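You operate a simulated robot arm through the tools that you are given. There is no shell and no other tool. Be economical: measure what you need, move in short steps, check, and stop when the job is done.

The job below is to be done with a simulated robot arm. You get a single attempt, and the scene is never put back.

## Task
Wipe the drops out of the steamer and close it again.
Fine: use the sponge on this counter and put it back where it lay. What is to be rubbed or washed off counts as gone when no trace of it is left.

It is judged by the outcome, as a careful person would: the job done as asked, and still so three seconds after it is handed in. It fails if anything else is knocked over, pushed out of place, dropped, spilled or broken.

## Robot
A 7-joint arm with a two-finger parallel gripper, fixed in place. Base frame: the origin is at the foot of the arm, x ahead of it, y to its left, z up; the work surface is at about z = 0.91. Units: m, rad, N and s.
Its first joint turns from -2.897 to 2.897 rad. Payload 4.4 kg.
The tool frame sits at the grasp point between the pads (the TCP): z along the fingers, y along the line on which they close. The tips reach 0.023 m beyond it. Largest opening 0.094 m; finger width 0.038, thickness 0.01; the body of the gripper, 0.054 by 0.096 m, starts 0.039 m behind the TCP.
Orientation is that of the tool frame in the base frame, as [roll, pitch, yaw] about the fixed x, y, z axes, in that order (R = Rz(yaw) Ry(pitch) Rx(roll)). With the fingers straight down and closing along the base's y, the tool's x points along the base's -x, its y along +y and its z along -z.

## Interface
- The arm moves only by the tool send_rows. Its arguments are lists of equal length, an entry for each row: "linear": the shift along the base's x, y, z in units of 150 mm (1.0 is 150 mm), a list of three; "angular": the turn, a rotation vector about the base's x, y, z in units of 180 degrees (1.0 is 180 degrees), a list of three; "jaw": the opening, from 0 (shut) to 1 (fully open). In form: {"linear": [[x, y, z], ...], "angular": [[wx, wy, wz], ...], "jaw": [jaw, ...]}. A call has 1 to 20 rows; each row is the pose to reach, as a shift and turn from the pose commanded when the call began. A call with a number of a shift or a turn outside -1 to 1 is refused whole. Rows are played at 5 a second. More than 0.05 m and 0.15 rad between two rows, or a gripper value outside its range, and nothing of the call is played. A pose out of reach is approached as far as the arm can. The call stops where the force on the tool passes 90 N (or 10 N more than at its start, if that is more) or the arm is blocked; 0.2 s more then pass. Each finger travels about 0.072 m/s and halts on what it meets, pressing with about 39 N; the grip force reading is that of the motor and also rises with nothing between the fingers. The clock runs only during rows and for 0.2 s after the last one: add rows that repeat a pose to give the fingers time. It gives the time, the measured TCP pose, the force on the tool (base axes), the opening and the grip force at its end, in the units of the frame above (readings bear some noise), with the torque about the TCP (base axes, N m) and any sound that the robot's microphone picked up.
- Cameras (640 x 400 px; columns grow to the right, rows downward): "scene" is fixed at [0.0441, -0.5101, 1.7115]; the picture's right is [0.15, -0.99, 0.00], its down [-0.82, -0.13, -0.56] and it looks along [0.55, 0.09, -0.83] (base axes); focal length 214 px, centre (320, 200). "wrist" rides on the gripper at [0.086, 0.016, -0.074] in the tool frame; the picture's right is [-0.18, 0.98, 0.00], its down [-0.58, -0.11, -0.81] and it looks along [-0.79, -0.15, 0.59] (tool axes); focal length 243 px, centre (320, 200). There is no depth. A picture from a camera that has moved, and an enlarged one, comes with that camera's place and axes in the base frame and with its lens. The place of the scene camera against the robot may be out by one fixed shift of up to 0.018 m in any direction.
- capture(camera): a new picture of that camera. The clock stands still meanwhile.
- zoom(camera, box): a new picture of the part [left, top, right, bottom] of that camera's present view, enlarged. The clock stands still meanwhile.
- hand_in(): hands the job in; it is judged then, once.

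Work in short steps. Places have to be worked out from the pictures, the camera data and where the tool is seen: move nearer, look again, correct. Check each grasp and each placing, and mend what went wrong. You have 120 turns and 76 pictures in all, those below and enlarged ones among them. Open the gripper and draw the arm clear of the work before you hand the job in, unless the task says otherwise; then end with one line.

The tools are called after "Request:" by a JSON object that holds its "fn" and its "kwargs". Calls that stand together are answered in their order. send_rows: Moves the arm, as the interface text tells. Its arguments: {"type":"object","properties":{"linear":{"type":"array","items":{"type":"array","items":{"type":"number"}}},"angular":{"type":"array","items":{"type":"array","items":{"type":"number"}}},"jaw":{"type":"array","items":{"type":"number"}}},"required":["linear","angular","jaw"]} The other tools are called the same way: capture (camera) takes a picture; zoom (camera, box) takes an enlarged picture of a part of a camera's view; hand_in () hands the job in.

At the start:

```text
clock: 0.0
eef_pos: [0.6951, 0.0094, 1.2877]
ee_rot: [-3.141, 0.0, -3.142]
wrist_force: [-0.6, -0.3, -0.1]
moment: [0.04, 0.04, 0.01]
opening: 0.0939
grip_force: 0.1
```

scene: 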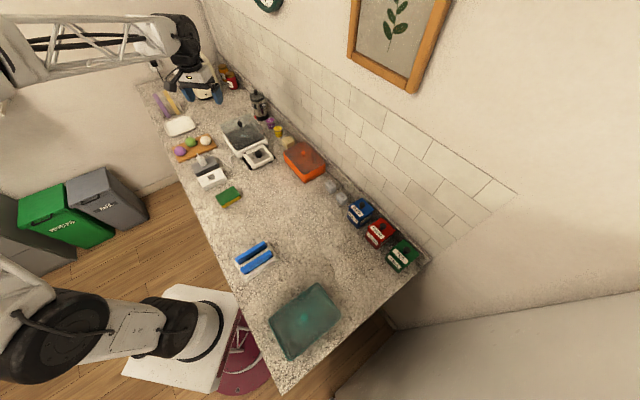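
wrist: 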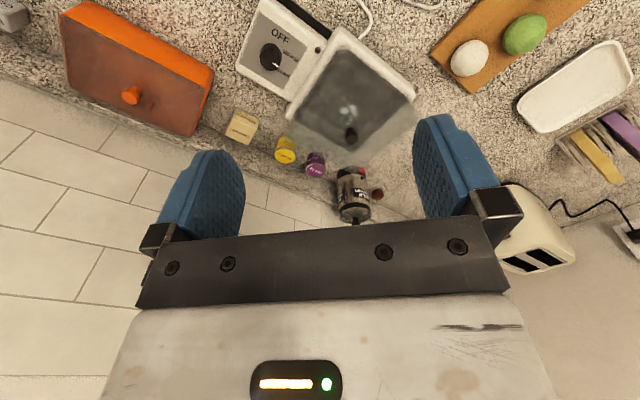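

I start by taking enlarged views of the steamer and the sponge.

Request:
{"fn": "zoom", "kwargs": {"camera": "scene", "box": [190, 90, 300, 190]}}

Request:
{"fn": "zoom", "kwargs": {"camera": "wrist", "box": [220, 0, 440, 200]}}

Request:
{"fn": "zoom", "kwargs": {"camera": "scene", "box": [180, 150, 300, 250]}}

```text
4.00 times, centred on (245, 140) of scene
camera zoom: at [0.0441, -0.5101, 1.7115], right [0.15, -0.99, 0.0], down [-0.82, -0.13, -0.56], along [0.55, 0.09, -0.83], focal length 858 px, centre (620, 440)
```

zoom: 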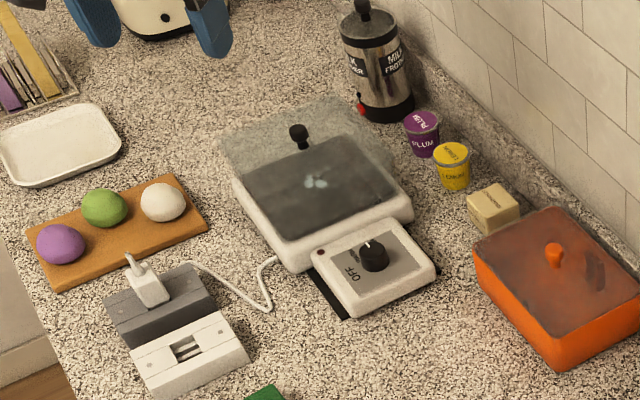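

```text
2.00 times, centred on (330, 100) of wrist
camera zoom: at [0.608, 0.0246, 1.3612], right [0.18, 0.98, 0.0], down [0.58, -0.11, 0.81], along [0.79, -0.15, -0.59], focal length 485 px, centre (300, 400)
```

zoom: 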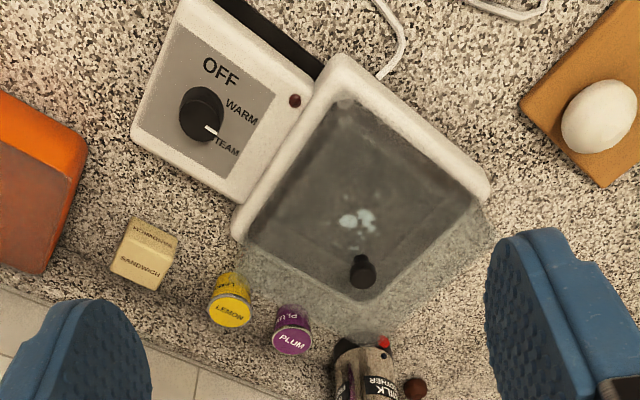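

```text
4.00 times, centred on (240, 200) of scene
camera zoom: at [0.0441, -0.5101, 1.7115], right [0.15, -0.99, 0.0], down [-0.82, -0.13, -0.56], along [0.55, 0.09, -0.83], focal length 858 px, centre (640, 200)
```

zoom: 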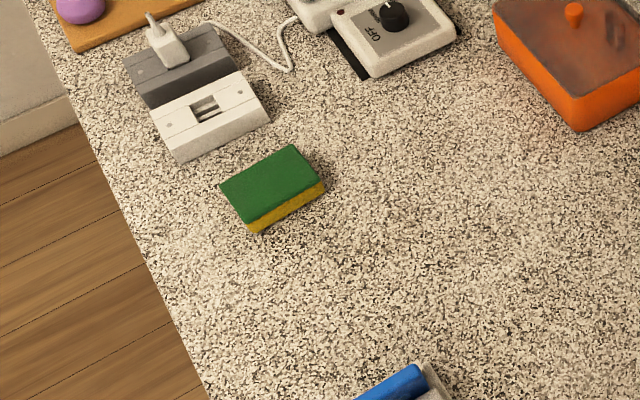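

The sponge seems to lie near (0.515, -0.02) and the steamer near (0.86, 0.02). I move the wrist camera nearer the steamer to see how its lid works.

Request:
{"fn": "send_rows", "kwargs": {"linear": [[-0.3, 0, -0.3], [-0.6, 0, -0.55], [-0.6, 0, -0.55]], "angular": [[0, 0, 0], [0, 0, 0], [0, 0, 0]], "jaw": [1, 1, 1]}}

Request:
{"fn": "zoom", "kwargs": {"camera": "wrist", "box": [200, 30, 520, 230]}}

Request:
{"fn": "capture", "kwargs": {"camera": "wrist"}}

```text
refused: row 1 steps farther than a row can; nothing moved
```

```text
2.00 times, centred on (360, 130) of wrist
camera zoom: at [0.608, 0.0246, 1.3612], right [0.18, 0.98, 0.0], down [0.58, -0.11, 0.81], along [0.79, -0.15, -0.59], focal length 485 px, centre (240, 340)
```

zoom: 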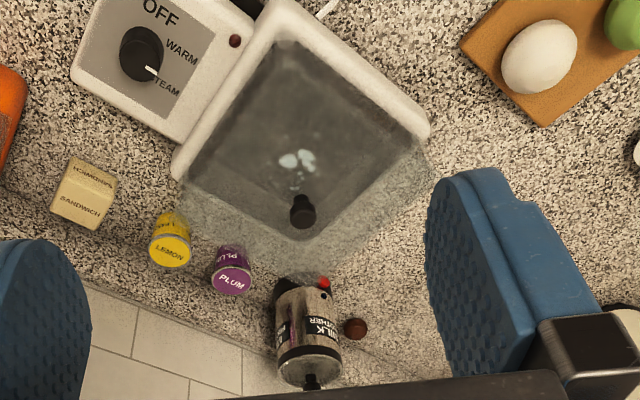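

```text
69 pictures are left
camera wrist: at [0.608, 0.0246, 1.3612], right [0.18, 0.98, 0.0], down [0.58, -0.11, 0.81], along [0.79, -0.15, -0.59], focal length 243 px, centre (320, 200)
```

wrist: 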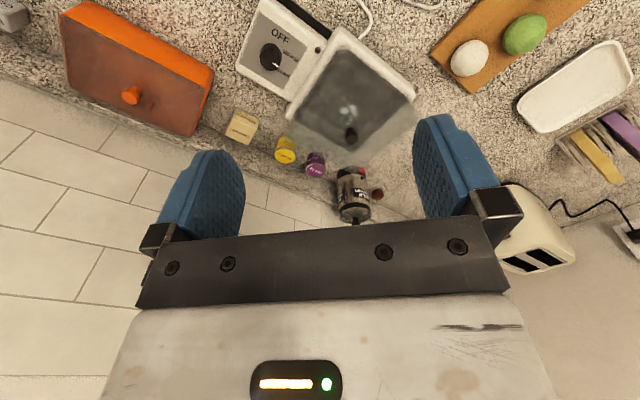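

The lid looks like a clear cover with a black knob standing on the white tray. I come closer in smaller steps.

Request:
{"fn": "send_rows", "kwargs": {"linear": [[-0.2, 0, -0.2], [-0.4, 0, -0.4], [-0.6, 0, -0.58], [-0.6, 0, -0.58]], "angular": [[0, 0, 0], [0, 0, 0], [0, 0, 0], [0, 0, 0]], "jaw": [1, 1, 1, 1]}}

Request:
{"fn": "zoom", "kwargs": {"camera": "wrist", "box": [200, 60, 520, 260]}}

```text
clock: 1.0
eef_pos: [0.6041, 0.0112, 1.2004]
ee_rot: [-3.141, 0.003, 3.14]
wrist_force: [0.7, 0.2, 1.1]
moment: [0.04, -0.01, 0.02]
opening: 0.0941
grip_force: 0.0
```

```text
2.00 times, centred on (360, 160) of wrist
camera zoom: at [0.5175, 0.0261, 1.2745], right [0.18, 0.98, 0.0], down [0.58, -0.11, 0.81], along [0.79, -0.15, -0.59], focal length 485 px, centre (240, 280)
```

zoom: 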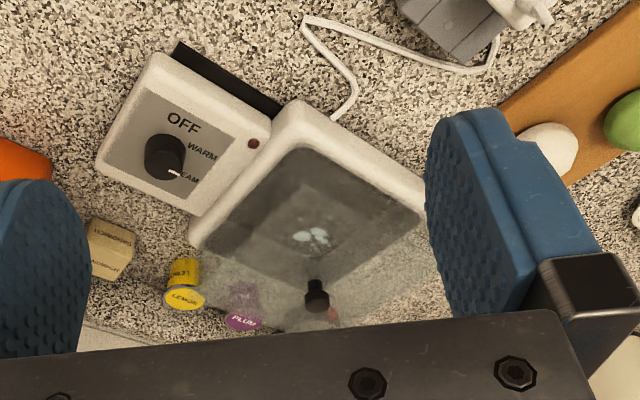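

Triangulating from the two views puts the knob top at about (0.877, 0.027, 1.03). I take a lower view to judge the knob's and lid's heights.

Request:
{"fn": "send_rows", "kwargs": {"linear": [[-0.15, 0, -0.28], [-0.3, 0, -0.55], [-0.4, 0, -0.8], [-0.4, 0, -0.8]], "angular": [[0, 0, 0], [0, 0, 0], [0, 0, 0], [0, 0, 0]], "jaw": [1, 1, 1, 1]}}

Request:
{"fn": "zoom", "kwargs": {"camera": "wrist", "box": [200, 60, 520, 260]}}

```text
clock: 2.0
eef_pos: [0.5449, 0.0101, 1.0813]
ee_rot: [-3.141, -0.001, 3.142]
wrist_force: [0.8, 0.1, -0.2]
moment: [0.01, 0.01, 0.01]
opening: 0.094
grip_force: 0.0
```

```text
2.00 times, centred on (360, 160) of wrist
camera zoom: at [0.4578, 0.0246, 1.1553], right [0.18, 0.98, 0.0], down [0.58, -0.11, 0.81], along [0.79, -0.15, -0.59], focal length 485 px, centre (240, 280)
```

zoom: 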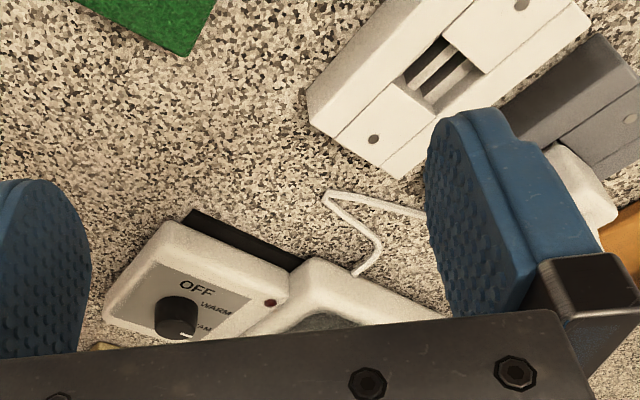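

I tilt the tool to look more level at the steamer.

Request:
{"fn": "send_rows", "kwargs": {"linear": [[0, 0, 0], [0, 0, 0], [0, 0, 0], [0, 0, 0], [0, 0, 0]], "angular": [[0, -0.045, 0], [0, -0.09, 0], [0, -0.135, 0], [0, -0.17, 0], [0, -0.17, 0]], "jaw": [1, 1, 1, 1, 1]}}

Request:
{"fn": "zoom", "kwargs": {"camera": "wrist", "box": [200, 40, 520, 240]}}

```text
clock: 3.2
eef_pos: [0.5434, 0.0096, 1.081]
ee_rot: [3.141, 0.536, 3.14]
wrist_force: [0.3, 0.2, 0.7]
moment: [0.03, -0.01, 0.01]
opening: 0.0938
grip_force: 0.1
```

```text
2.00 times, centred on (360, 140) of wrist
camera zoom: at [0.4319, 0.0245, 1.1004], right [0.16, 0.98, 0.09], down [0.09, -0.11, 0.99], along [0.98, -0.15, -0.1], focal length 485 px, centre (240, 320)
```

zoom: 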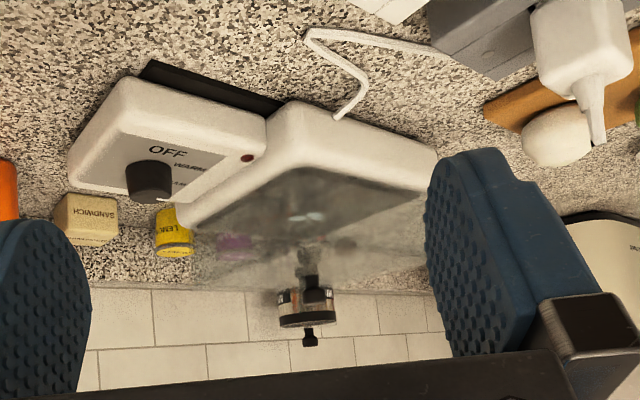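

I enlarge the lid further.

Request:
{"fn": "zoom", "kwargs": {"camera": "wrist", "box": [280, 80, 430, 220]}}

```text
2.86 times, centred on (355, 150) of wrist
camera zoom: at [0.4319, 0.0245, 1.1004], right [0.16, 0.98, 0.09], down [0.09, -0.11, 0.99], along [0.98, -0.15, -0.1], focal length 693 px, centre (220, 343)
```

zoom: 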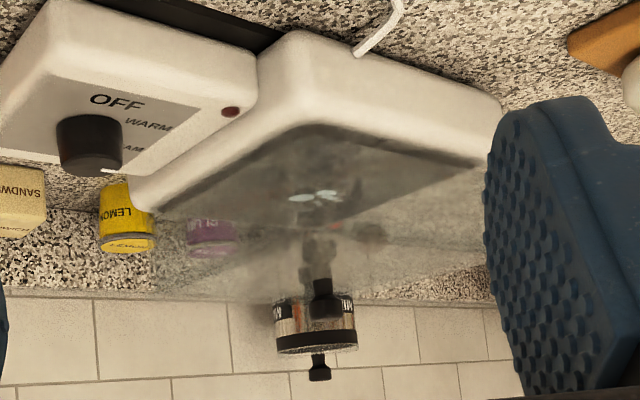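

The knob is about 20 mm wide and stands some 26 mm over the glass (lid top about z 1.013, knob top about 1.04). I level the tool, rise, and go above the knob.

Request:
{"fn": "send_rows", "kwargs": {"linear": [[0, 0, 0.2], [0, 0, 0.4], [0, 0, 0.6], [0.1, 0, 0.7], [0.3, 0, 0.7], [0.6, 0, 0.7], [0.9, 0.03, 0.7], [0.9, 0.03, 0.7]], "angular": [[0, 0.045, 0], [0, 0.09, 0], [0, 0.135, 0], [0, 0.17, 0], [0, 0.17, 0], [0, 0.17, 0], [0, 0.17, 0], [0, 0.17, 0]], "jaw": [1, 1, 1, 1, 1, 1, 1, 1]}}

Request:
{"fn": "zoom", "kwargs": {"camera": "scene", "box": [190, 80, 330, 170]}}

Request:
{"fn": "capture", "kwargs": {"camera": "wrist"}}

```text
clock: 5.0
eef_pos: [0.6813, 0.0137, 1.185]
ee_rot: [3.141, -0.001, -3.141]
wrist_force: [-0.2, 0.2, -1.3]
moment: [-0.01, -0.01, 0.01]
opening: 0.0938
grip_force: 0.1
```

```text
4.44 times, centred on (260, 125) of scene
camera zoom: at [0.0441, -0.5101, 1.7115], right [0.15, -0.99, 0.0], down [-0.82, -0.13, -0.56], along [0.55, 0.09, -0.83], focal length 953 px, centre (587, 533)
```

zoom: 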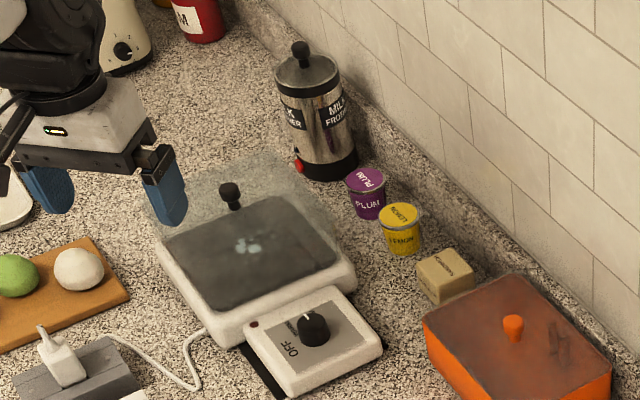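

```text
63 pictures are left
camera wrist: at [0.5939, 0.0296, 1.26], right [0.18, 0.98, 0.0], down [0.58, -0.11, 0.81], along [0.79, -0.15, -0.59], focal length 243 px, centre (320, 200)
```

wrist: 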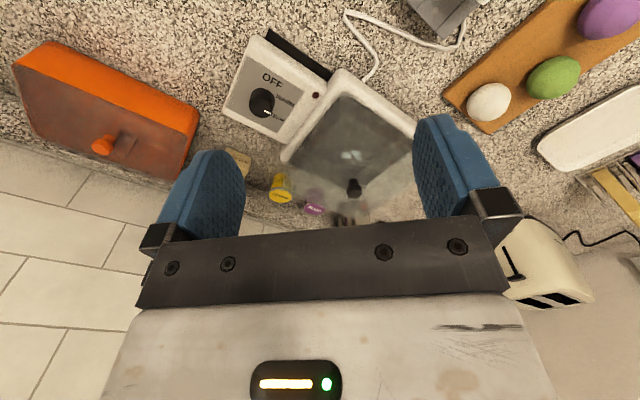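

Knob again triangulates to about (0.875, 0.028). I move above it at z about 1.10.

Request:
{"fn": "send_rows", "kwargs": {"linear": [[0.3, 0.03, 0], [0.6, 0.06, 0], [0.9, 0.09, 0], [0.99, 0.09, -0.1]], "angular": [[0, 0, 0], [0, 0, 0], [0, 0, 0], [0, 0, 0]], "jaw": [1, 1, 1, 1]}}

Request:
{"fn": "send_rows", "kwargs": {"linear": [[0.2, 0, -0.1], [0.31, 0, -0.3], [0.31, 0, -0.46], [0.31, 0, -0.46]], "angular": [[0, 0, 0], [0, 0, 0], [0, 0, 0], [0, 0, 0]], "jaw": [1, 1, 0.6, 0.6]}}

Request:
{"fn": "capture", "kwargs": {"camera": "wrist"}}

Request:
{"fn": "zoom", "kwargs": {"camera": "scene", "box": [190, 80, 330, 170]}}

```text
clock: 6.0
eef_pos: [0.8293, 0.0277, 1.1708]
ee_rot: [3.141, 0.0, -3.141]
wrist_force: [-0.7, 0.1, 0.3]
moment: [0.04, -0.01, 0.02]
opening: 0.094
grip_force: 0.1
```

```text
clock: 7.0
eef_pos: [0.8759, 0.03, 1.1021]
ee_rot: [3.141, 0.001, -3.14]
wrist_force: [0.2, 0.1, -0.5]
moment: [0.02, 0.01, 0.0]
opening: 0.0564
grip_force: 0.1
```

```text
62 pictures are left
camera wrist: at [0.7885, 0.0449, 1.1751], right [0.18, 0.98, 0.0], down [0.58, -0.11, 0.81], along [0.79, -0.15, -0.59], focal length 243 px, centre (320, 200)
```

wrist: 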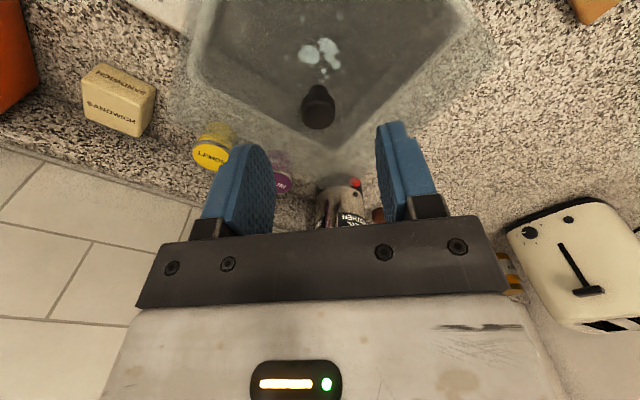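

```text
4.44 times, centred on (260, 125) of scene
camera zoom: at [0.0441, -0.5101, 1.7115], right [0.15, -0.99, 0.0], down [-0.82, -0.13, -0.56], along [0.55, 0.09, -0.83], focal length 953 px, centre (587, 533)
```

zoom: 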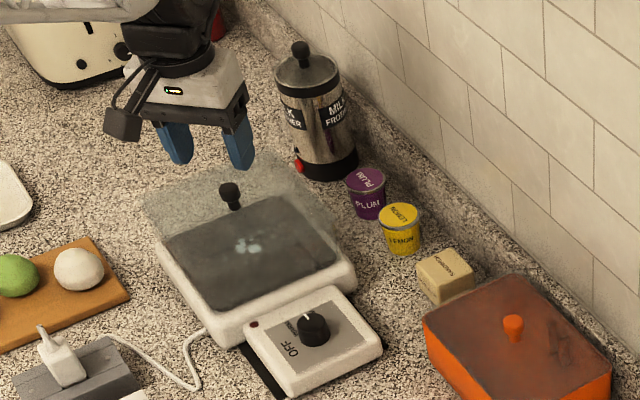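

Knob centre from here is about (0.881, 0.026). I correct and descend to just above it.

Request:
{"fn": "send_rows", "kwargs": {"linear": [[0.03, -0.025, -0.1], [0.03, -0.025, -0.2], [0.03, -0.025, -0.26], [0.03, -0.025, -0.26]], "angular": [[0, 0, 0], [0, 0, 0], [0, 0, 0], [0, 0, 0]], "jaw": [0.6, 0.6, 0.6, 0.6]}}

Request:
{"fn": "zoom", "kwargs": {"camera": "wrist", "box": [200, 50, 440, 250]}}

Request:
{"fn": "zoom", "kwargs": {"camera": "scene", "box": [210, 90, 280, 140]}}

```text
clock: 8.0
eef_pos: [0.8784, 0.0249, 1.0622]
ee_rot: [-3.14, -0.001, -3.14]
wrist_force: [-0.4, 0.6, 0.6]
moment: [-0.01, 0.01, 0.01]
opening: 0.0565
grip_force: 0.0
```

```text
2.00 times, centred on (320, 150) of wrist
camera zoom: at [0.7923, 0.0404, 1.1362], right [0.18, 0.98, 0.0], down [0.58, -0.11, 0.81], along [0.79, -0.15, -0.59], focal length 485 px, centre (320, 300)
```

zoom: 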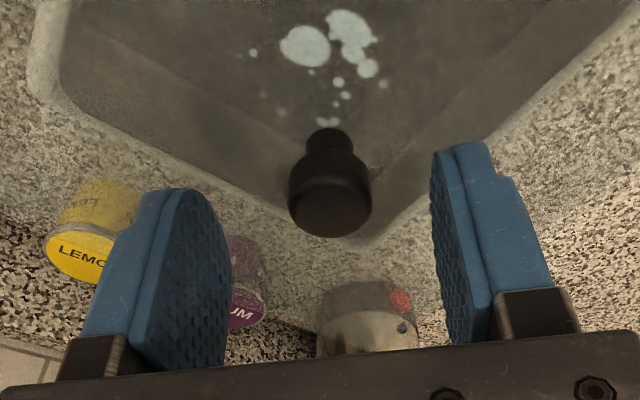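

```text
8.00 times, centred on (245, 115) of scene
camera zoom: at [0.0441, -0.5101, 1.7115], right [0.15, -0.99, 0.0], down [-0.82, -0.13, -0.56], along [0.55, 0.09, -0.83], focal length 1716 px, centre (920, 880)
```

zoom: 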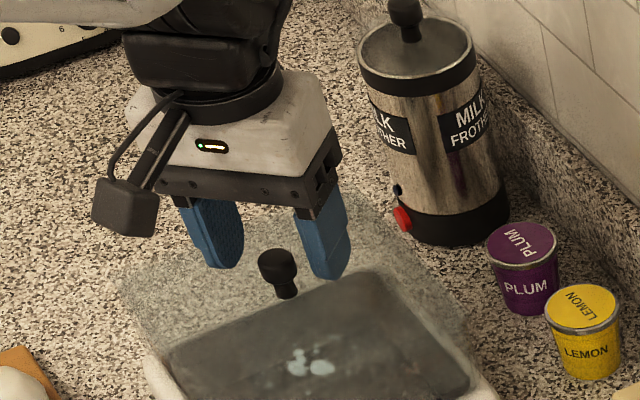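

The knob is well between the fingers. I lower to z 1.047 and close.

Request:
{"fn": "send_rows", "kwargs": {"linear": [[0.015, 0.01, -0.05], [0.015, 0.01, -0.1], [0.015, 0.01, -0.1], [0.015, 0.01, -0.1], [0.015, 0.01, -0.1], [0.015, 0.01, -0.1], [0.015, 0.01, -0.1]], "angular": [[0, 0, 0], [0, 0, 0], [0, 0, 0], [0, 0, 0], [0, 0, 0], [0, 0, 0], [0, 0, 0]], "jaw": [0.6, 0.6, 0.4, 0.2, 0.1, 0.1, 0.1]}}

Request:
{"fn": "zoom", "kwargs": {"camera": "wrist", "box": [200, 50, 440, 250]}}

```text
clock: 9.6
eef_pos: [0.8809, 0.0259, 1.047]
ee_rot: [3.14, 0.001, 3.141]
wrist_force: [0.4, 1.9, -0.6]
moment: [0.12, -0.05, 0.13]
opening: 0.0209
grip_force: 39.1
heard: snap
```

```text
2.00 times, centred on (320, 150) of wrist
camera zoom: at [0.7948, 0.0415, 1.121], right [0.18, 0.98, 0.0], down [0.58, -0.11, 0.81], along [0.79, -0.15, -0.59], focal length 485 px, centre (320, 300)
```

zoom: 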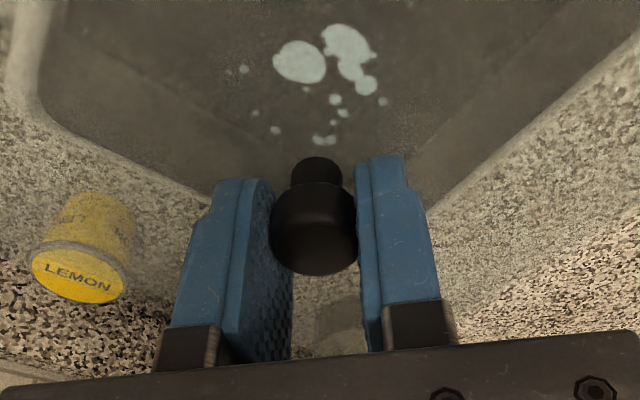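

Knob is gripped (opening 21 mm, 39 N). I lift a little and check.

Request:
{"fn": "send_rows", "kwargs": {"linear": [[0, 0, 0.05], [0, 0, 0.1], [0, 0, 0.2], [0, 0, 0.2]], "angular": [[0, 0, 0], [0, 0, 0], [0, 0, 0], [0, 0, 0]], "jaw": [0.1, 0.1, 0.1, 0.1]}}

Request:
{"fn": "zoom", "kwargs": {"camera": "scene", "box": [200, 90, 300, 160]}}

```text
clock: 10.6
eef_pos: [0.8812, 0.0241, 1.0746]
ee_rot: [3.14, 0.001, 3.141]
wrist_force: [0.0, -0.5, -0.7]
moment: [-0.01, -0.01, -0.01]
opening: 0.0205
grip_force: 39.5
```

```text
5.71 times, centred on (250, 125) of scene
camera zoom: at [0.0441, -0.5101, 1.7115], right [0.15, -0.99, 0.0], down [-0.82, -0.13, -0.56], along [0.55, 0.09, -0.83], focal length 1226 px, centre (720, 629)
```

zoom: 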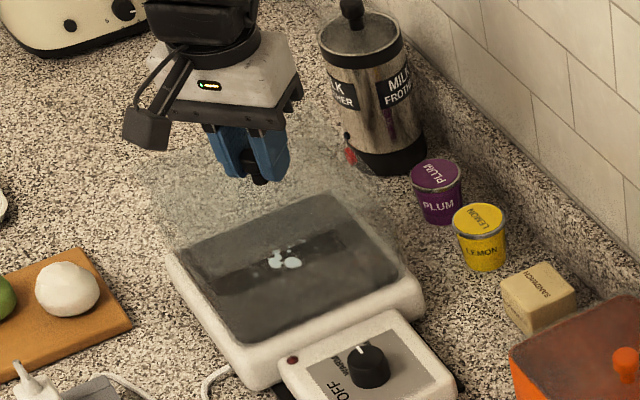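

I check with the wrist camera whether the lid rose with the knob.

Request:
{"fn": "capture", "kwargs": {"camera": "wrist"}}

Request:
{"fn": "zoom", "kwargs": {"camera": "scene", "box": [215, 100, 275, 140]}}

```text
56 pictures are left
camera wrist: at [0.7943, 0.0398, 1.151], right [0.18, 0.98, 0.0], down [0.58, -0.11, 0.81], along [0.79, -0.15, -0.59], focal length 243 px, centre (320, 200)
```

wrist: 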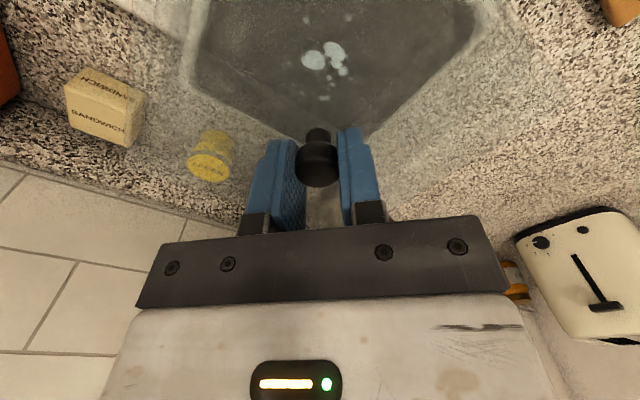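

```text
10.00 times, centred on (245, 120) of scene
camera zoom: at [0.0441, -0.5101, 1.7115], right [0.15, -0.99, 0.0], down [-0.82, -0.13, -0.56], along [0.55, 0.09, -0.83], focal length 2145 px, centre (1070, 1000)
```

zoom: 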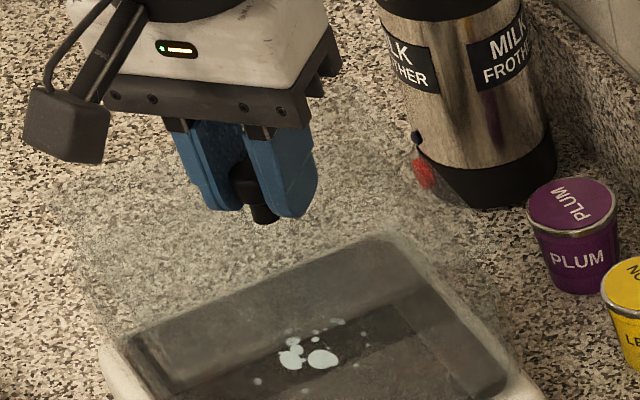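

The glass now overlaps the lemon pot and frother button, so the lid has risen. I lift on to z about 1.2 and confirm.

Request:
{"fn": "send_rows", "kwargs": {"linear": [[0, 0, 0.2], [0, 0, 0.4], [0, 0, 0.6], [0, 0, 0.8], [0, 0, 0.9], [0, 0, 0.9]], "angular": [[0, 0, 0], [0, 0, 0], [0, 0, 0], [0, 0, 0], [0, 0, 0], [0, 0, 0]], "jaw": [0.1, 0.1, 0.1, 0.1, 0.1, 0.1]}}

Request:
{"fn": "zoom", "kwargs": {"camera": "scene", "box": [180, 60, 320, 160]}}

Request:
{"fn": "capture", "kwargs": {"camera": "wrist"}}

```text
clock: 12.0
eef_pos: [0.8807, 0.0252, 1.212]
ee_rot: [3.141, -0.001, -3.141]
wrist_force: [-0.1, 0.5, -0.2]
moment: [0.03, 0.04, -0.03]
opening: 0.0209
grip_force: 39.0
```

```text
4.00 times, centred on (250, 110) of scene
camera zoom: at [0.0441, -0.5101, 1.7115], right [0.15, -0.99, 0.0], down [-0.82, -0.13, -0.56], along [0.55, 0.09, -0.83], focal length 858 px, centre (600, 560)
```

zoom: 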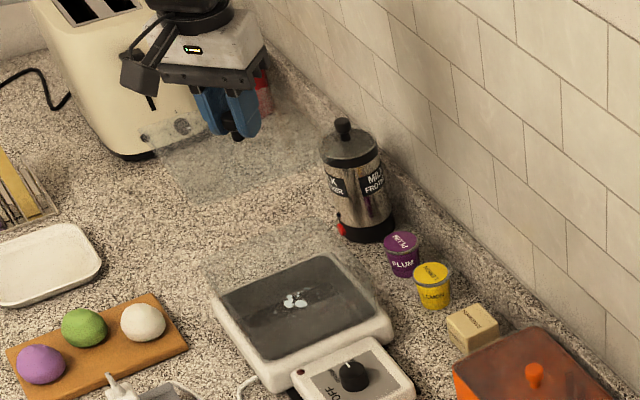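

```text
53 pictures are left
camera wrist: at [0.7944, 0.0408, 1.2872], right [0.18, 0.98, 0.0], down [0.58, -0.11, 0.81], along [0.79, -0.15, -0.59], focal length 243 px, centre (320, 200)
```

wrist: 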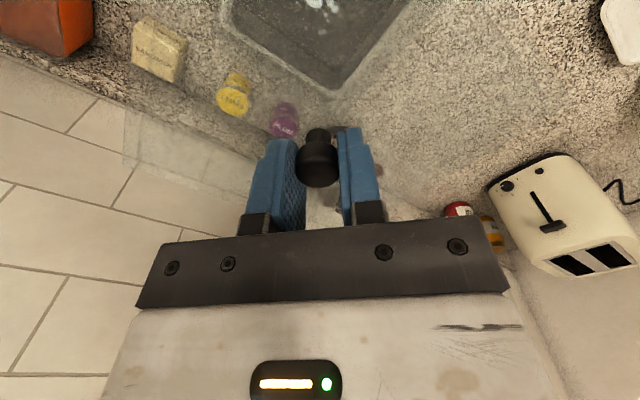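

The lid, a glass plate with a knob, is held and the glass-walled chamber stays. I carry the lid towards the free counter at about (0.53, -0.25).

Request:
{"fn": "send_rows", "kwargs": {"linear": [[-0.25, -0.2, 0], [-0.5, -0.4, 0], [-0.75, -0.6, 0], [-0.95, -0.75, 0]], "angular": [[0, 0, 0], [0, 0, 0], [0, 0, 0], [0, 0, 0]], "jaw": [0.1, 0.1, 0.1, 0.1]}}

Request:
{"fn": "send_rows", "kwargs": {"linear": [[-0.25, -0.2, 0], [-0.5, -0.4, 0], [-0.75, -0.6, 0], [-0.95, -0.75, 0]], "angular": [[0, 0, 0], [0, 0, 0], [0, 0, 0], [0, 0, 0]], "jaw": [0.1, 0.1, 0.1, 0.1]}}

Request:
{"fn": "send_rows", "kwargs": {"linear": [[-0.25, -0.2, -0.1], [-0.44, -0.33, -0.3], [-0.44, -0.33, -0.6], [-0.44, -0.33, -0.9], [-0.44, -0.33, -0.9]], "angular": [[0, 0, 0], [0, 0, 0], [0, 0, 0], [0, 0, 0], [0, 0, 0]], "jaw": [0.1, 0.1, 0.1, 0.1, 0.1]}}

Request:
{"fn": "capture", "kwargs": {"camera": "scene"}}

Request:
{"fn": "capture", "kwargs": {"camera": "wrist"}}

```text
clock: 13.0
eef_pos: [0.7373, -0.086, 1.2117]
ee_rot: [3.141, 0.002, -3.141]
wrist_force: [0.4, -0.6, -1.8]
moment: [0.02, 0.01, -0.01]
opening: 0.0207
grip_force: 39.0
```

```text
clock: 14.0
eef_pos: [0.5951, -0.1998, 1.2081]
ee_rot: [3.141, -0.003, 3.141]
wrist_force: [0.3, 0.2, -1.5]
moment: [0.02, 0.04, 0.02]
opening: 0.0205
grip_force: 38.6
```

```text
refused: row 1 steps farther than a row can; nothing moved
```

```text
52 pictures are left
```

scene: 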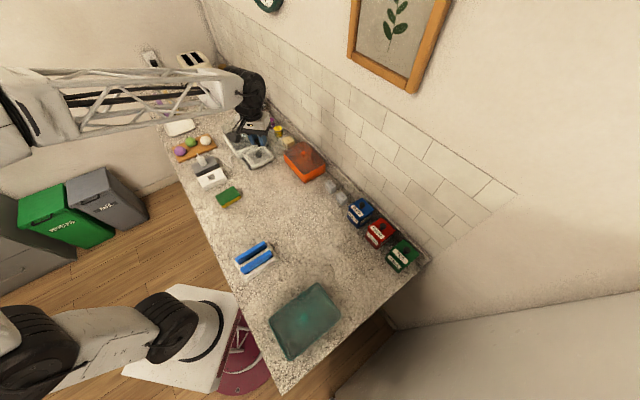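

```text
51 pictures are left
camera wrist: at [0.5093, -0.185, 1.284], right [0.18, 0.98, 0.0], down [0.58, -0.11, 0.8], along [0.79, -0.15, -0.59], focal length 243 px, centre (320, 200)
```

wrist: 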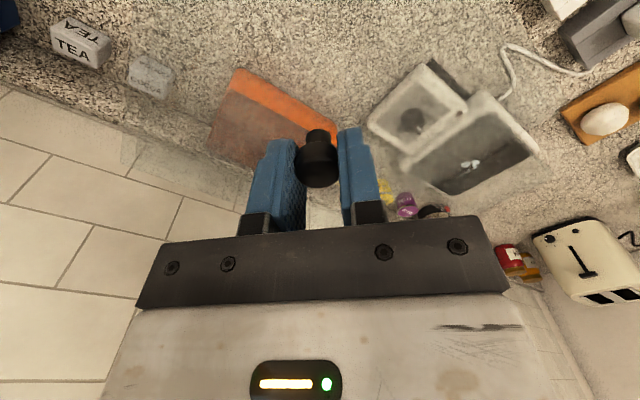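

The lid is over the counter at (0.595, -0.20). I go on to (0.53, -0.25) and descend part way.

Request:
{"fn": "send_rows", "kwargs": {"linear": [[-0.2, -0.15, -0.1], [-0.43, -0.33, -0.2], [-0.43, -0.33, -0.5], [-0.43, -0.33, -0.8], [-0.43, -0.33, -0.95], [-0.43, -0.33, -0.95]], "angular": [[0, 0, 0], [0, 0, 0], [0, 0, 0], [0, 0, 0], [0, 0, 0], [0, 0, 0]], "jaw": [0.1, 0.1, 0.1, 0.1, 0.1, 0.1]}}

Request:
{"fn": "zoom", "kwargs": {"camera": "scene", "box": [190, 130, 350, 280]}}

Request:
{"fn": "capture", "kwargs": {"camera": "wrist"}}

```text
clock: 15.4
eef_pos: [0.5321, -0.251, 1.0726]
ee_rot: [3.141, -0.001, 3.14]
wrist_force: [0.2, -0.4, -1.3]
moment: [-0.03, 0.0, -0.03]
opening: 0.0206
grip_force: 38.6
```

```text
2.67 times, centred on (270, 205) of scene
camera zoom: at [0.0441, -0.5101, 1.7115], right [0.15, -0.99, 0.0], down [-0.82, -0.13, -0.56], along [0.55, 0.09, -0.83], focal length 572 px, centre (453, 187)
```

zoom: 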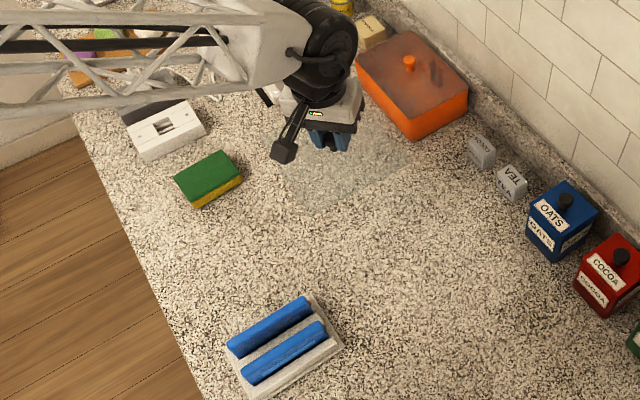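

```text
49 pictures are left
camera wrist: at [0.445, -0.2349, 1.1452], right [0.18, 0.98, 0.0], down [0.58, -0.11, 0.81], along [0.79, -0.15, -0.59], focal length 243 px, centre (320, 200)
```

wrist: 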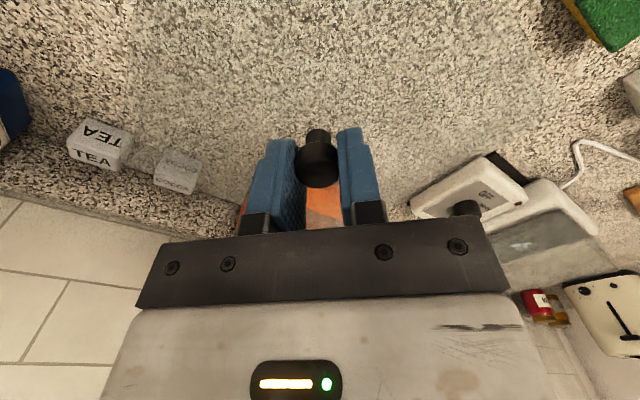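

The spot under the lid is clear. I lower to just above the estimated contact height.

Request:
{"fn": "send_rows", "kwargs": {"linear": [[0, 0, -0.2], [0, 0, -0.4], [0, 0, -0.55], [0, 0, -0.65], [0, 0, -0.7], [0, 0, -0.7]], "angular": [[0, 0, 0], [0, 0, 0], [0, 0, 0], [0, 0, 0], [0, 0, 0], [0, 0, 0]], "jaw": [0.1, 0.1, 0.1, 0.1, 0.1, 0.1]}}

Request:
{"fn": "zoom", "kwargs": {"camera": "scene", "box": [210, 140, 340, 240]}}

```text
clock: 16.8
eef_pos: [0.533, -0.2491, 0.963]
ee_rot: [-3.141, -0.001, 3.141]
wrist_force: [-1.7, 0.5, -0.6]
moment: [0.02, -0.01, 0.02]
opening: 0.0205
grip_force: 39.3
```

```text
4.00 times, centred on (275, 190) of scene
camera zoom: at [0.0441, -0.5101, 1.7115], right [0.15, -0.99, 0.0], down [-0.82, -0.13, -0.56], along [0.55, 0.09, -0.83], focal length 858 px, centre (500, 240)
```

zoom: 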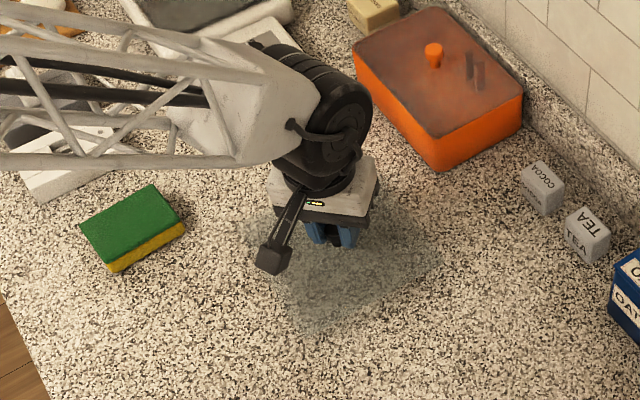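

Near the counter with no contact yet; I lower in 2 mm steps watching the force.

Request:
{"fn": "send_rows", "kwargs": {"linear": [[0, 0, -0.015], [0, 0, -0.03], [0, 0, -0.045], [0, 0, -0.045]], "angular": [[0, 0, 0], [0, 0, 0], [0, 0, 0], [0, 0, 0]], "jaw": [0.1, 0.1, 0.1, 0.1]}}

Request:
{"fn": "send_rows", "kwargs": {"linear": [[0, 0, -0.01], [0, 0, -0.02], [0, 0, -0.02]], "angular": [[0, 0, 0], [0, 0, 0], [0, 0, 0]], "jaw": [0.1, 0.1, 0.1]}}

```text
clock: 17.8
eef_pos: [0.5311, -0.2483, 0.959]
ee_rot: [3.141, -0.001, -3.141]
wrist_force: [-1.0, -0.4, -1.1]
moment: [0.0, -0.01, 0.03]
opening: 0.0206
grip_force: 39.2
```

```text
clock: 18.6
eef_pos: [0.5321, -0.2495, 0.9555]
ee_rot: [3.141, 0.002, 3.141]
wrist_force: [-0.3, 0.5, -0.4]
moment: [0.01, -0.02, -0.01]
opening: 0.0203
grip_force: 38.9
```

Still free; continuing slowly.

Request:
{"fn": "send_rows", "kwargs": {"linear": [[0, 0, -0.01], [0, 0, -0.02], [0, 0, -0.03], [0, 0, -0.03]], "angular": [[0, 0, 0], [0, 0, 0], [0, 0, 0], [0, 0, 0]], "jaw": [0.1, 0.1, 0.1, 0.1]}}

Request:
{"fn": "zoom", "kwargs": {"camera": "wrist", "box": [200, 50, 440, 250]}}

```text
clock: 19.6
eef_pos: [0.532, -0.2488, 0.9494]
ee_rot: [3.141, 0.0, 3.141]
wrist_force: [-0.1, -0.6, -1.1]
moment: [-0.02, 0.01, 0.0]
opening: 0.0203
grip_force: 39.3
```

```text
2.00 times, centred on (320, 150) of wrist
camera zoom: at [0.4451, -0.234, 1.0241], right [0.18, 0.98, 0.0], down [0.58, -0.11, 0.81], along [0.79, -0.15, -0.59], focal length 485 px, centre (320, 300)
```

zoom: 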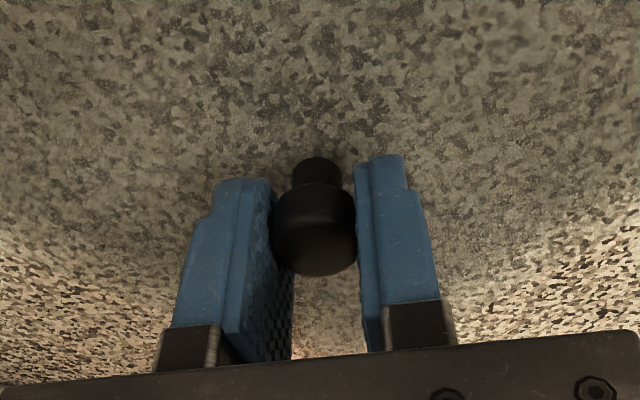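

No contact at 0.949; continue a few mm more.

Request:
{"fn": "send_rows", "kwargs": {"linear": [[0, 0, -0.01], [0, 0, -0.02], [0, 0, -0.02]], "angular": [[0, 0, 0], [0, 0, 0], [0, 0, 0]], "jaw": [0.1, 0.1, 0.1]}}

Request:
{"fn": "send_rows", "kwargs": {"linear": [[0, 0, -0.01], [0, 0, -0.02], [0, 0, -0.02]], "angular": [[0, 0, 0], [0, 0, 0], [0, 0, 0]], "jaw": [0.1, 0.1, 0.1]}}

```text
clock: 20.4
eef_pos: [0.5325, -0.2492, 0.9479]
ee_rot: [3.141, 0.003, -3.142]
wrist_force: [-4.9, 3.9, 20.2]
moment: [0.22, 0.21, 0.19]
opening: 0.0207
grip_force: 39.3
```

```text
clock: 21.2
eef_pos: [0.5325, -0.2507, 0.9457]
ee_rot: [-3.14, 0.003, 3.141]
wrist_force: [6.6, 7.0, 48.8]
moment: [0.27, 0.11, 0.16]
opening: 0.0204
grip_force: 38.9
```

Contact: the lid lies on the counter (contact height about 0.948). I ease back up, open gently, and rise.

Request:
{"fn": "send_rows", "kwargs": {"linear": [[0, 0, 0.02], [0, 0, 0.02], [0, 0, 0.02], [0, 0, 0.02], [0, 0, 0.02]], "angular": [[0, 0, 0], [0, 0, 0], [0, 0, 0], [0, 0, 0], [0, 0, 0]], "jaw": [0.1, 0.3, 0.45, 0.6, 0.6]}}

Request:
{"fn": "send_rows", "kwargs": {"linear": [[0, 0, 0.2], [0, 0, 0.5], [0, 0, 0.8], [0, 0, 1.0], [0, 0, 1.0]], "angular": [[0, 0, 0], [0, 0, 0], [0, 0, 0], [0, 0, 0], [0, 0, 0]], "jaw": [0.6, 0.6, 0.8, 1, 1]}}

Request:
{"fn": "capture", "kwargs": {"camera": "wrist"}}

Request:
{"fn": "zoom", "kwargs": {"camera": "scene", "box": [190, 90, 350, 240]}}

```text
clock: 22.4
eef_pos: [0.5313, -0.2493, 0.946]
ee_rot: [3.14, -0.001, -3.141]
wrist_force: [-0.8, 0.4, 0.5]
moment: [0.0, 0.01, 0.0]
opening: 0.0563
grip_force: 0.1
```

```text
clock: 23.6
eef_pos: [0.5302, -0.2489, 1.0948]
ee_rot: [3.14, 0.0, -3.141]
wrist_force: [-0.5, -0.8, 1.0]
moment: [-0.02, 0.0, 0.02]
opening: 0.0939
grip_force: 0.0
```

```text
46 pictures are left
camera wrist: at [0.4448, -0.2338, 1.1694], right [0.18, 0.98, 0.0], down [0.58, -0.11, 0.8], along [0.79, -0.15, -0.59], focal length 243 px, centre (320, 200)
```

wrist: 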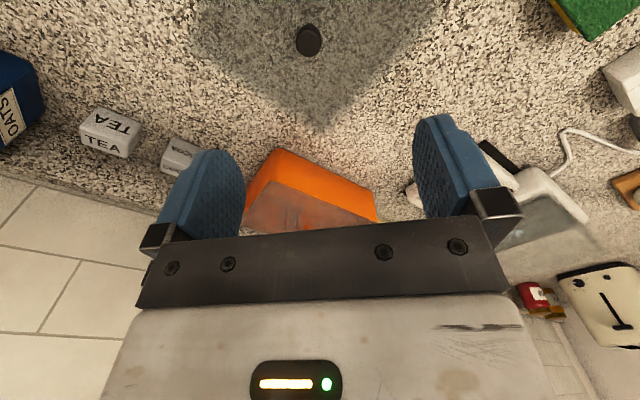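

```text
2.67 times, centred on (270, 165) of scene
camera zoom: at [0.0441, -0.5101, 1.7115], right [0.15, -0.99, 0.0], down [-0.82, -0.13, -0.56], along [0.55, 0.09, -0.83], focal length 572 px, centre (453, 293)
```

zoom: 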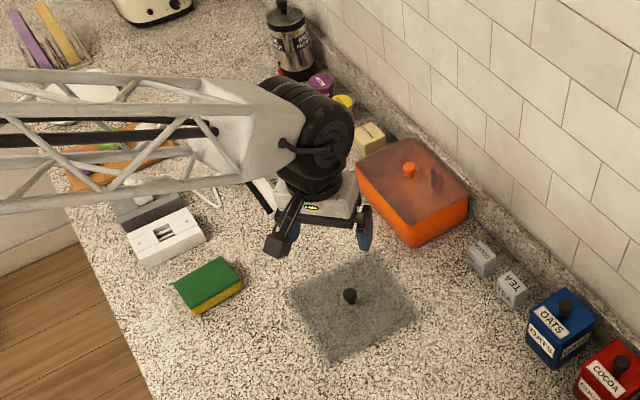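

The lid lies safely. Now I move to view the sponge from nearer.

Request:
{"fn": "send_rows", "kwargs": {"linear": [[-0.2, 0.2, 0.05], [-0.4, 0.4, 0.1], [-0.6, 0.6, 0.15], [-0.8, 0.8, 0.15]], "angular": [[0, 0, 0], [0, 0, 0], [0, 0, 0], [0, 0, 0]], "jaw": [1, 1, 1, 1]}}

Request:
{"fn": "send_rows", "kwargs": {"linear": [[-0.15, 0.2, 0], [-0.3, 0.4, 0], [-0.4, 0.66, 0], [-0.4, 0.66, 0]], "angular": [[0, 0, 0], [0, 0, 0], [0, 0, 0], [0, 0, 0]], "jaw": [1, 1, 1, 1]}}

Request:
{"fn": "capture", "kwargs": {"camera": "wrist"}}

Request:
{"fn": "zoom", "kwargs": {"camera": "scene", "box": [180, 90, 300, 210]}}

```text
clock: 24.6
eef_pos: [0.4113, -0.1277, 1.126]
ee_rot: [-3.14, 0.01, -3.141]
wrist_force: [-2.6, 1.5, -2.4]
moment: [-0.11, -0.17, 0.03]
opening: 0.0937
grip_force: 0.2
```

```text
clock: 25.6
eef_pos: [0.35, -0.031, 1.1212]
ee_rot: [-3.141, 0.0, 3.14]
wrist_force: [0.5, -0.4, -0.7]
moment: [0.02, 0.03, -0.01]
opening: 0.0938
grip_force: 0.1
```

```text
44 pictures are left
camera wrist: at [0.2637, -0.015, 1.1944], right [0.19, 0.98, 0.0], down [0.58, -0.11, 0.81], along [0.79, -0.15, -0.59], focal length 243 px, centre (320, 200)
```

wrist: 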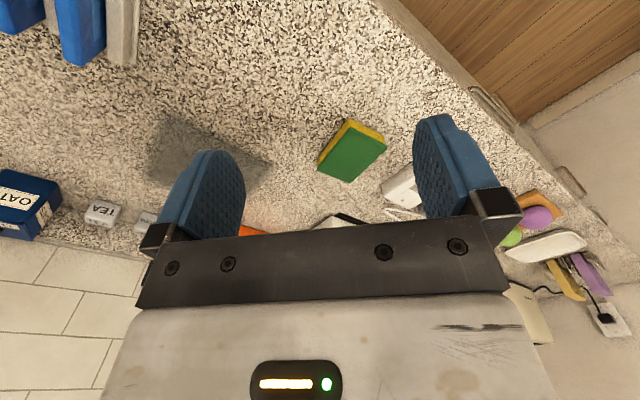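

```text
3.33 times, centred on (240, 150) of scene
camera zoom: at [0.0441, -0.5101, 1.7115], right [0.15, -0.99, 0.0], down [-0.82, -0.13, -0.56], along [0.55, 0.09, -0.83], focal length 715 px, centre (587, 367)
```

zoom: 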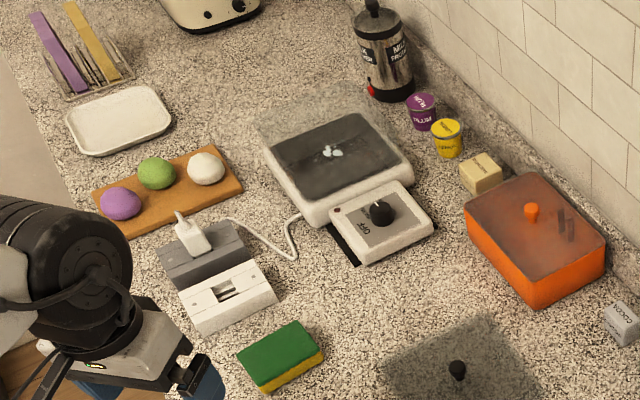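

I enlarge the sponge for its corners.

Request:
{"fn": "zoom", "kwargs": {"camera": "wrist", "box": [290, 100, 410, 200]}}

Request:
{"fn": "zoom", "kwargs": {"camera": "scene", "box": [215, 100, 275, 150]}}

```text
4.00 times, centred on (350, 150) of wrist
camera zoom: at [0.2637, -0.015, 1.1944], right [0.19, 0.98, 0.0], down [0.58, -0.11, 0.81], along [0.79, -0.15, -0.59], focal length 970 px, centre (200, 400)
```

zoom: 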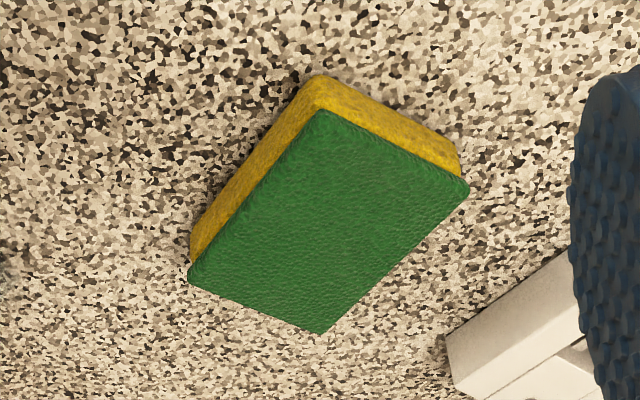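

```text
8.00 times, centred on (245, 125) of scene
camera zoom: at [0.0441, -0.5101, 1.7115], right [0.15, -0.99, 0.0], down [-0.82, -0.13, -0.56], along [0.55, 0.09, -0.83], focal length 1716 px, centre (920, 800)
```

zoom: 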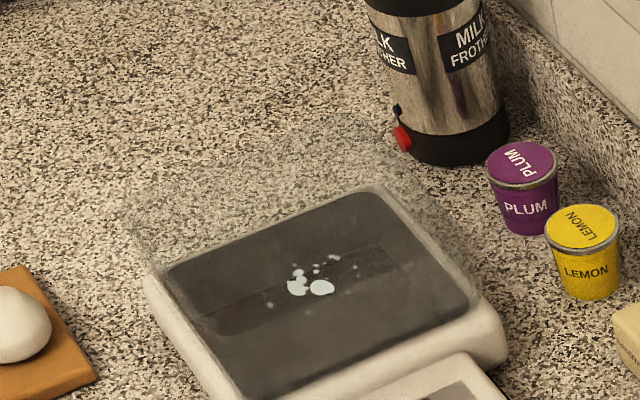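

Sponge: centre about (0.5235, -0.018), 91 × 65 mm, short axis at about 49° from x, top near z 0.93. I turn the tool -41° and go above it.

Request:
{"fn": "send_rows", "kwargs": {"linear": [[0.2, 0.02, 0], [0.4, 0.03, 0], [0.6, 0.04, 0], [0.8, 0.06, -0.1], [1.0, 0.085, -0.2], [1.0, 0.085, -0.4], [1.0, 0.085, -0.4]], "angular": [[0, 0, -0.04], [0, 0, -0.08], [0, 0, -0.12], [0, 0, -0.16], [0, 0, -0.2], [0, 0, -0.228], [0, 0, -0.228]], "jaw": [1, 1, 1, 1, 1, 1, 1]}}

Request:
{"fn": "send_rows", "kwargs": {"linear": [[0.157, 0, 0], [0.157, 0, -0.15], [0.157, 0, -0.15]], "angular": [[0, 0, 0], [0, 0, 0], [0, 0, 0]], "jaw": [1, 1, 1]}}

Request:
{"fn": "capture", "kwargs": {"camera": "wrist"}}

Request:
{"fn": "zoom", "kwargs": {"camera": "scene", "box": [200, 150, 280, 220]}}

```text
clock: 27.2
eef_pos: [0.503, -0.0187, 1.0617]
ee_rot: [3.141, 0.0, 2.423]
wrist_force: [0.4, -0.4, 0.5]
moment: [0.0, 0.02, 0.0]
opening: 0.0941
grip_force: 0.2
```

```text
clock: 28.0
eef_pos: [0.5238, -0.0204, 1.0379]
ee_rot: [3.14, -0.001, 2.424]
wrist_force: [0.3, 0.3, 0.0]
moment: [0.0, -0.03, 0.02]
opening: 0.0938
grip_force: 0.0
```

```text
40 pictures are left
camera wrist: at [0.4697, 0.0491, 1.1118], right [0.78, 0.62, 0.0], down [0.37, -0.46, 0.81], along [0.5, -0.63, -0.59], focal length 243 px, centre (320, 200)
```

wrist: 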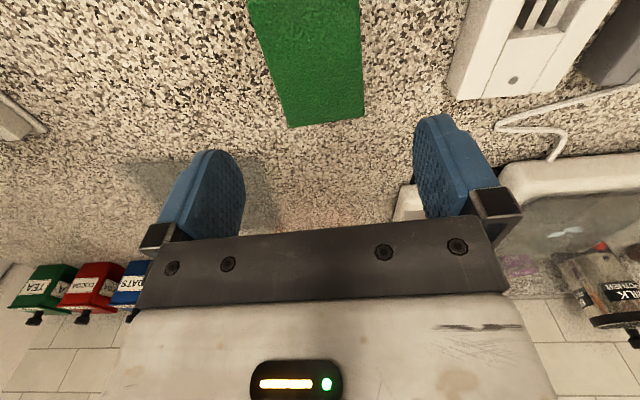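

```text
5.71 times, centred on (240, 185) of scene
camera zoom: at [0.0441, -0.5101, 1.7115], right [0.15, -0.99, 0.0], down [-0.82, -0.13, -0.56], along [0.55, 0.09, -0.83], focal length 1226 px, centre (777, 286)
```

zoom: 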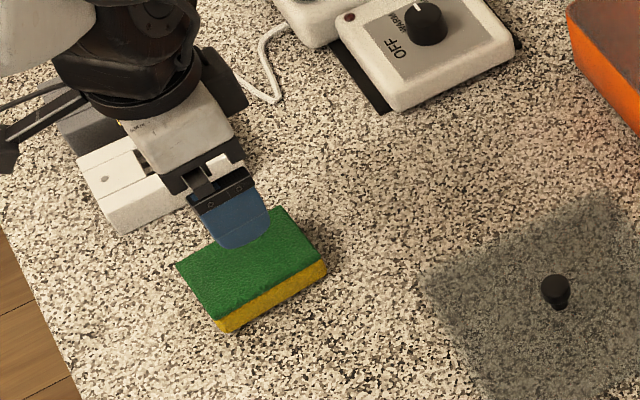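

The sponge lies aligned between the fingers with its centre under the tool. I descend to TCP z about 0.94 and close on it.

Request:
{"fn": "send_rows", "kwargs": {"linear": [[-0.01, 0, -0.2], [-0.01, 0, -0.4], [-0.01, 0, -0.55], [-0.01, 0, -0.645], [-0.01, 0, -0.645]], "angular": [[0, 0, 0], [0, 0, 0], [0, 0, 0], [0, 0, 0], [0, 0, 0]], "jaw": [1, 1, 1, 1, 1]}}

Request:
{"fn": "send_rows", "kwargs": {"linear": [[0, 0, 0], [0, 0, 0], [0, 0, 0], [0, 0, 0]], "angular": [[0, 0, 0], [0, 0, 0], [0, 0, 0], [0, 0, 0]], "jaw": [0.8, 0.6, 0.55, 0.55]}}

Request:
{"fn": "zoom", "kwargs": {"camera": "scene", "box": [200, 150, 280, 220]}}

Request:
{"fn": "capture", "kwargs": {"camera": "wrist"}}

```text
clock: 29.2
eef_pos: [0.5243, -0.0175, 0.9406]
ee_rot: [3.14, 0.0, 2.424]
wrist_force: [-0.2, 0.0, -0.2]
moment: [-0.02, 0.01, -0.03]
opening: 0.094
grip_force: 0.0
```

```text
clock: 30.2
eef_pos: [0.5236, -0.0198, 0.9411]
ee_rot: [-3.141, -0.001, 2.425]
wrist_force: [-0.6, 0.4, 0.2]
moment: [0.02, 0.0, -0.02]
opening: 0.0642
grip_force: 39.1
```

```text
5.71 times, centred on (240, 185) of scene
camera zoom: at [0.0441, -0.5101, 1.7115], right [0.15, -0.99, 0.0], down [-0.82, -0.13, -0.56], along [0.55, 0.09, -0.83], focal length 1226 px, centre (777, 286)
```

zoom: 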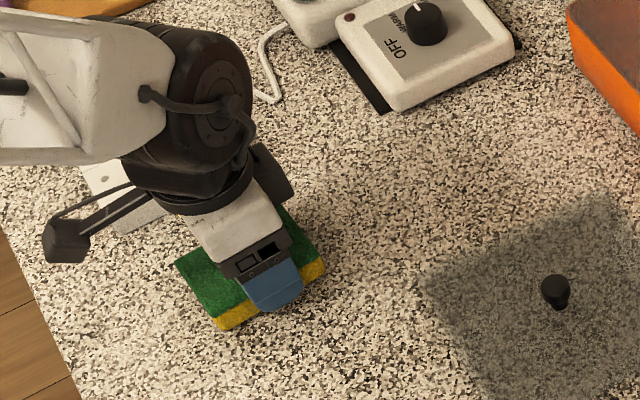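

```text
37 pictures are left
camera wrist: at [0.4692, 0.0501, 1.0144], right [0.78, 0.62, 0.0], down [0.37, -0.46, 0.81], along [0.5, -0.63, -0.59], focal length 243 px, centre (320, 200)
```

wrist: 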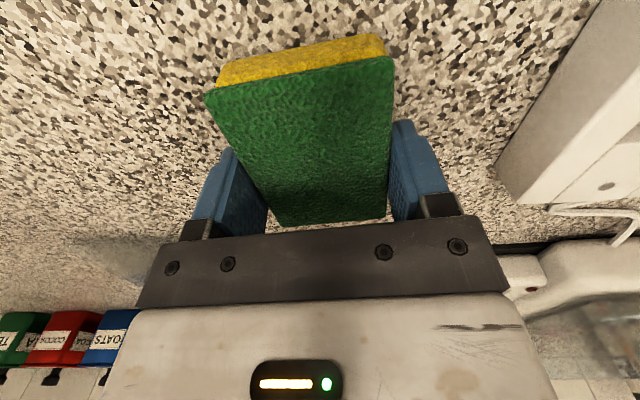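

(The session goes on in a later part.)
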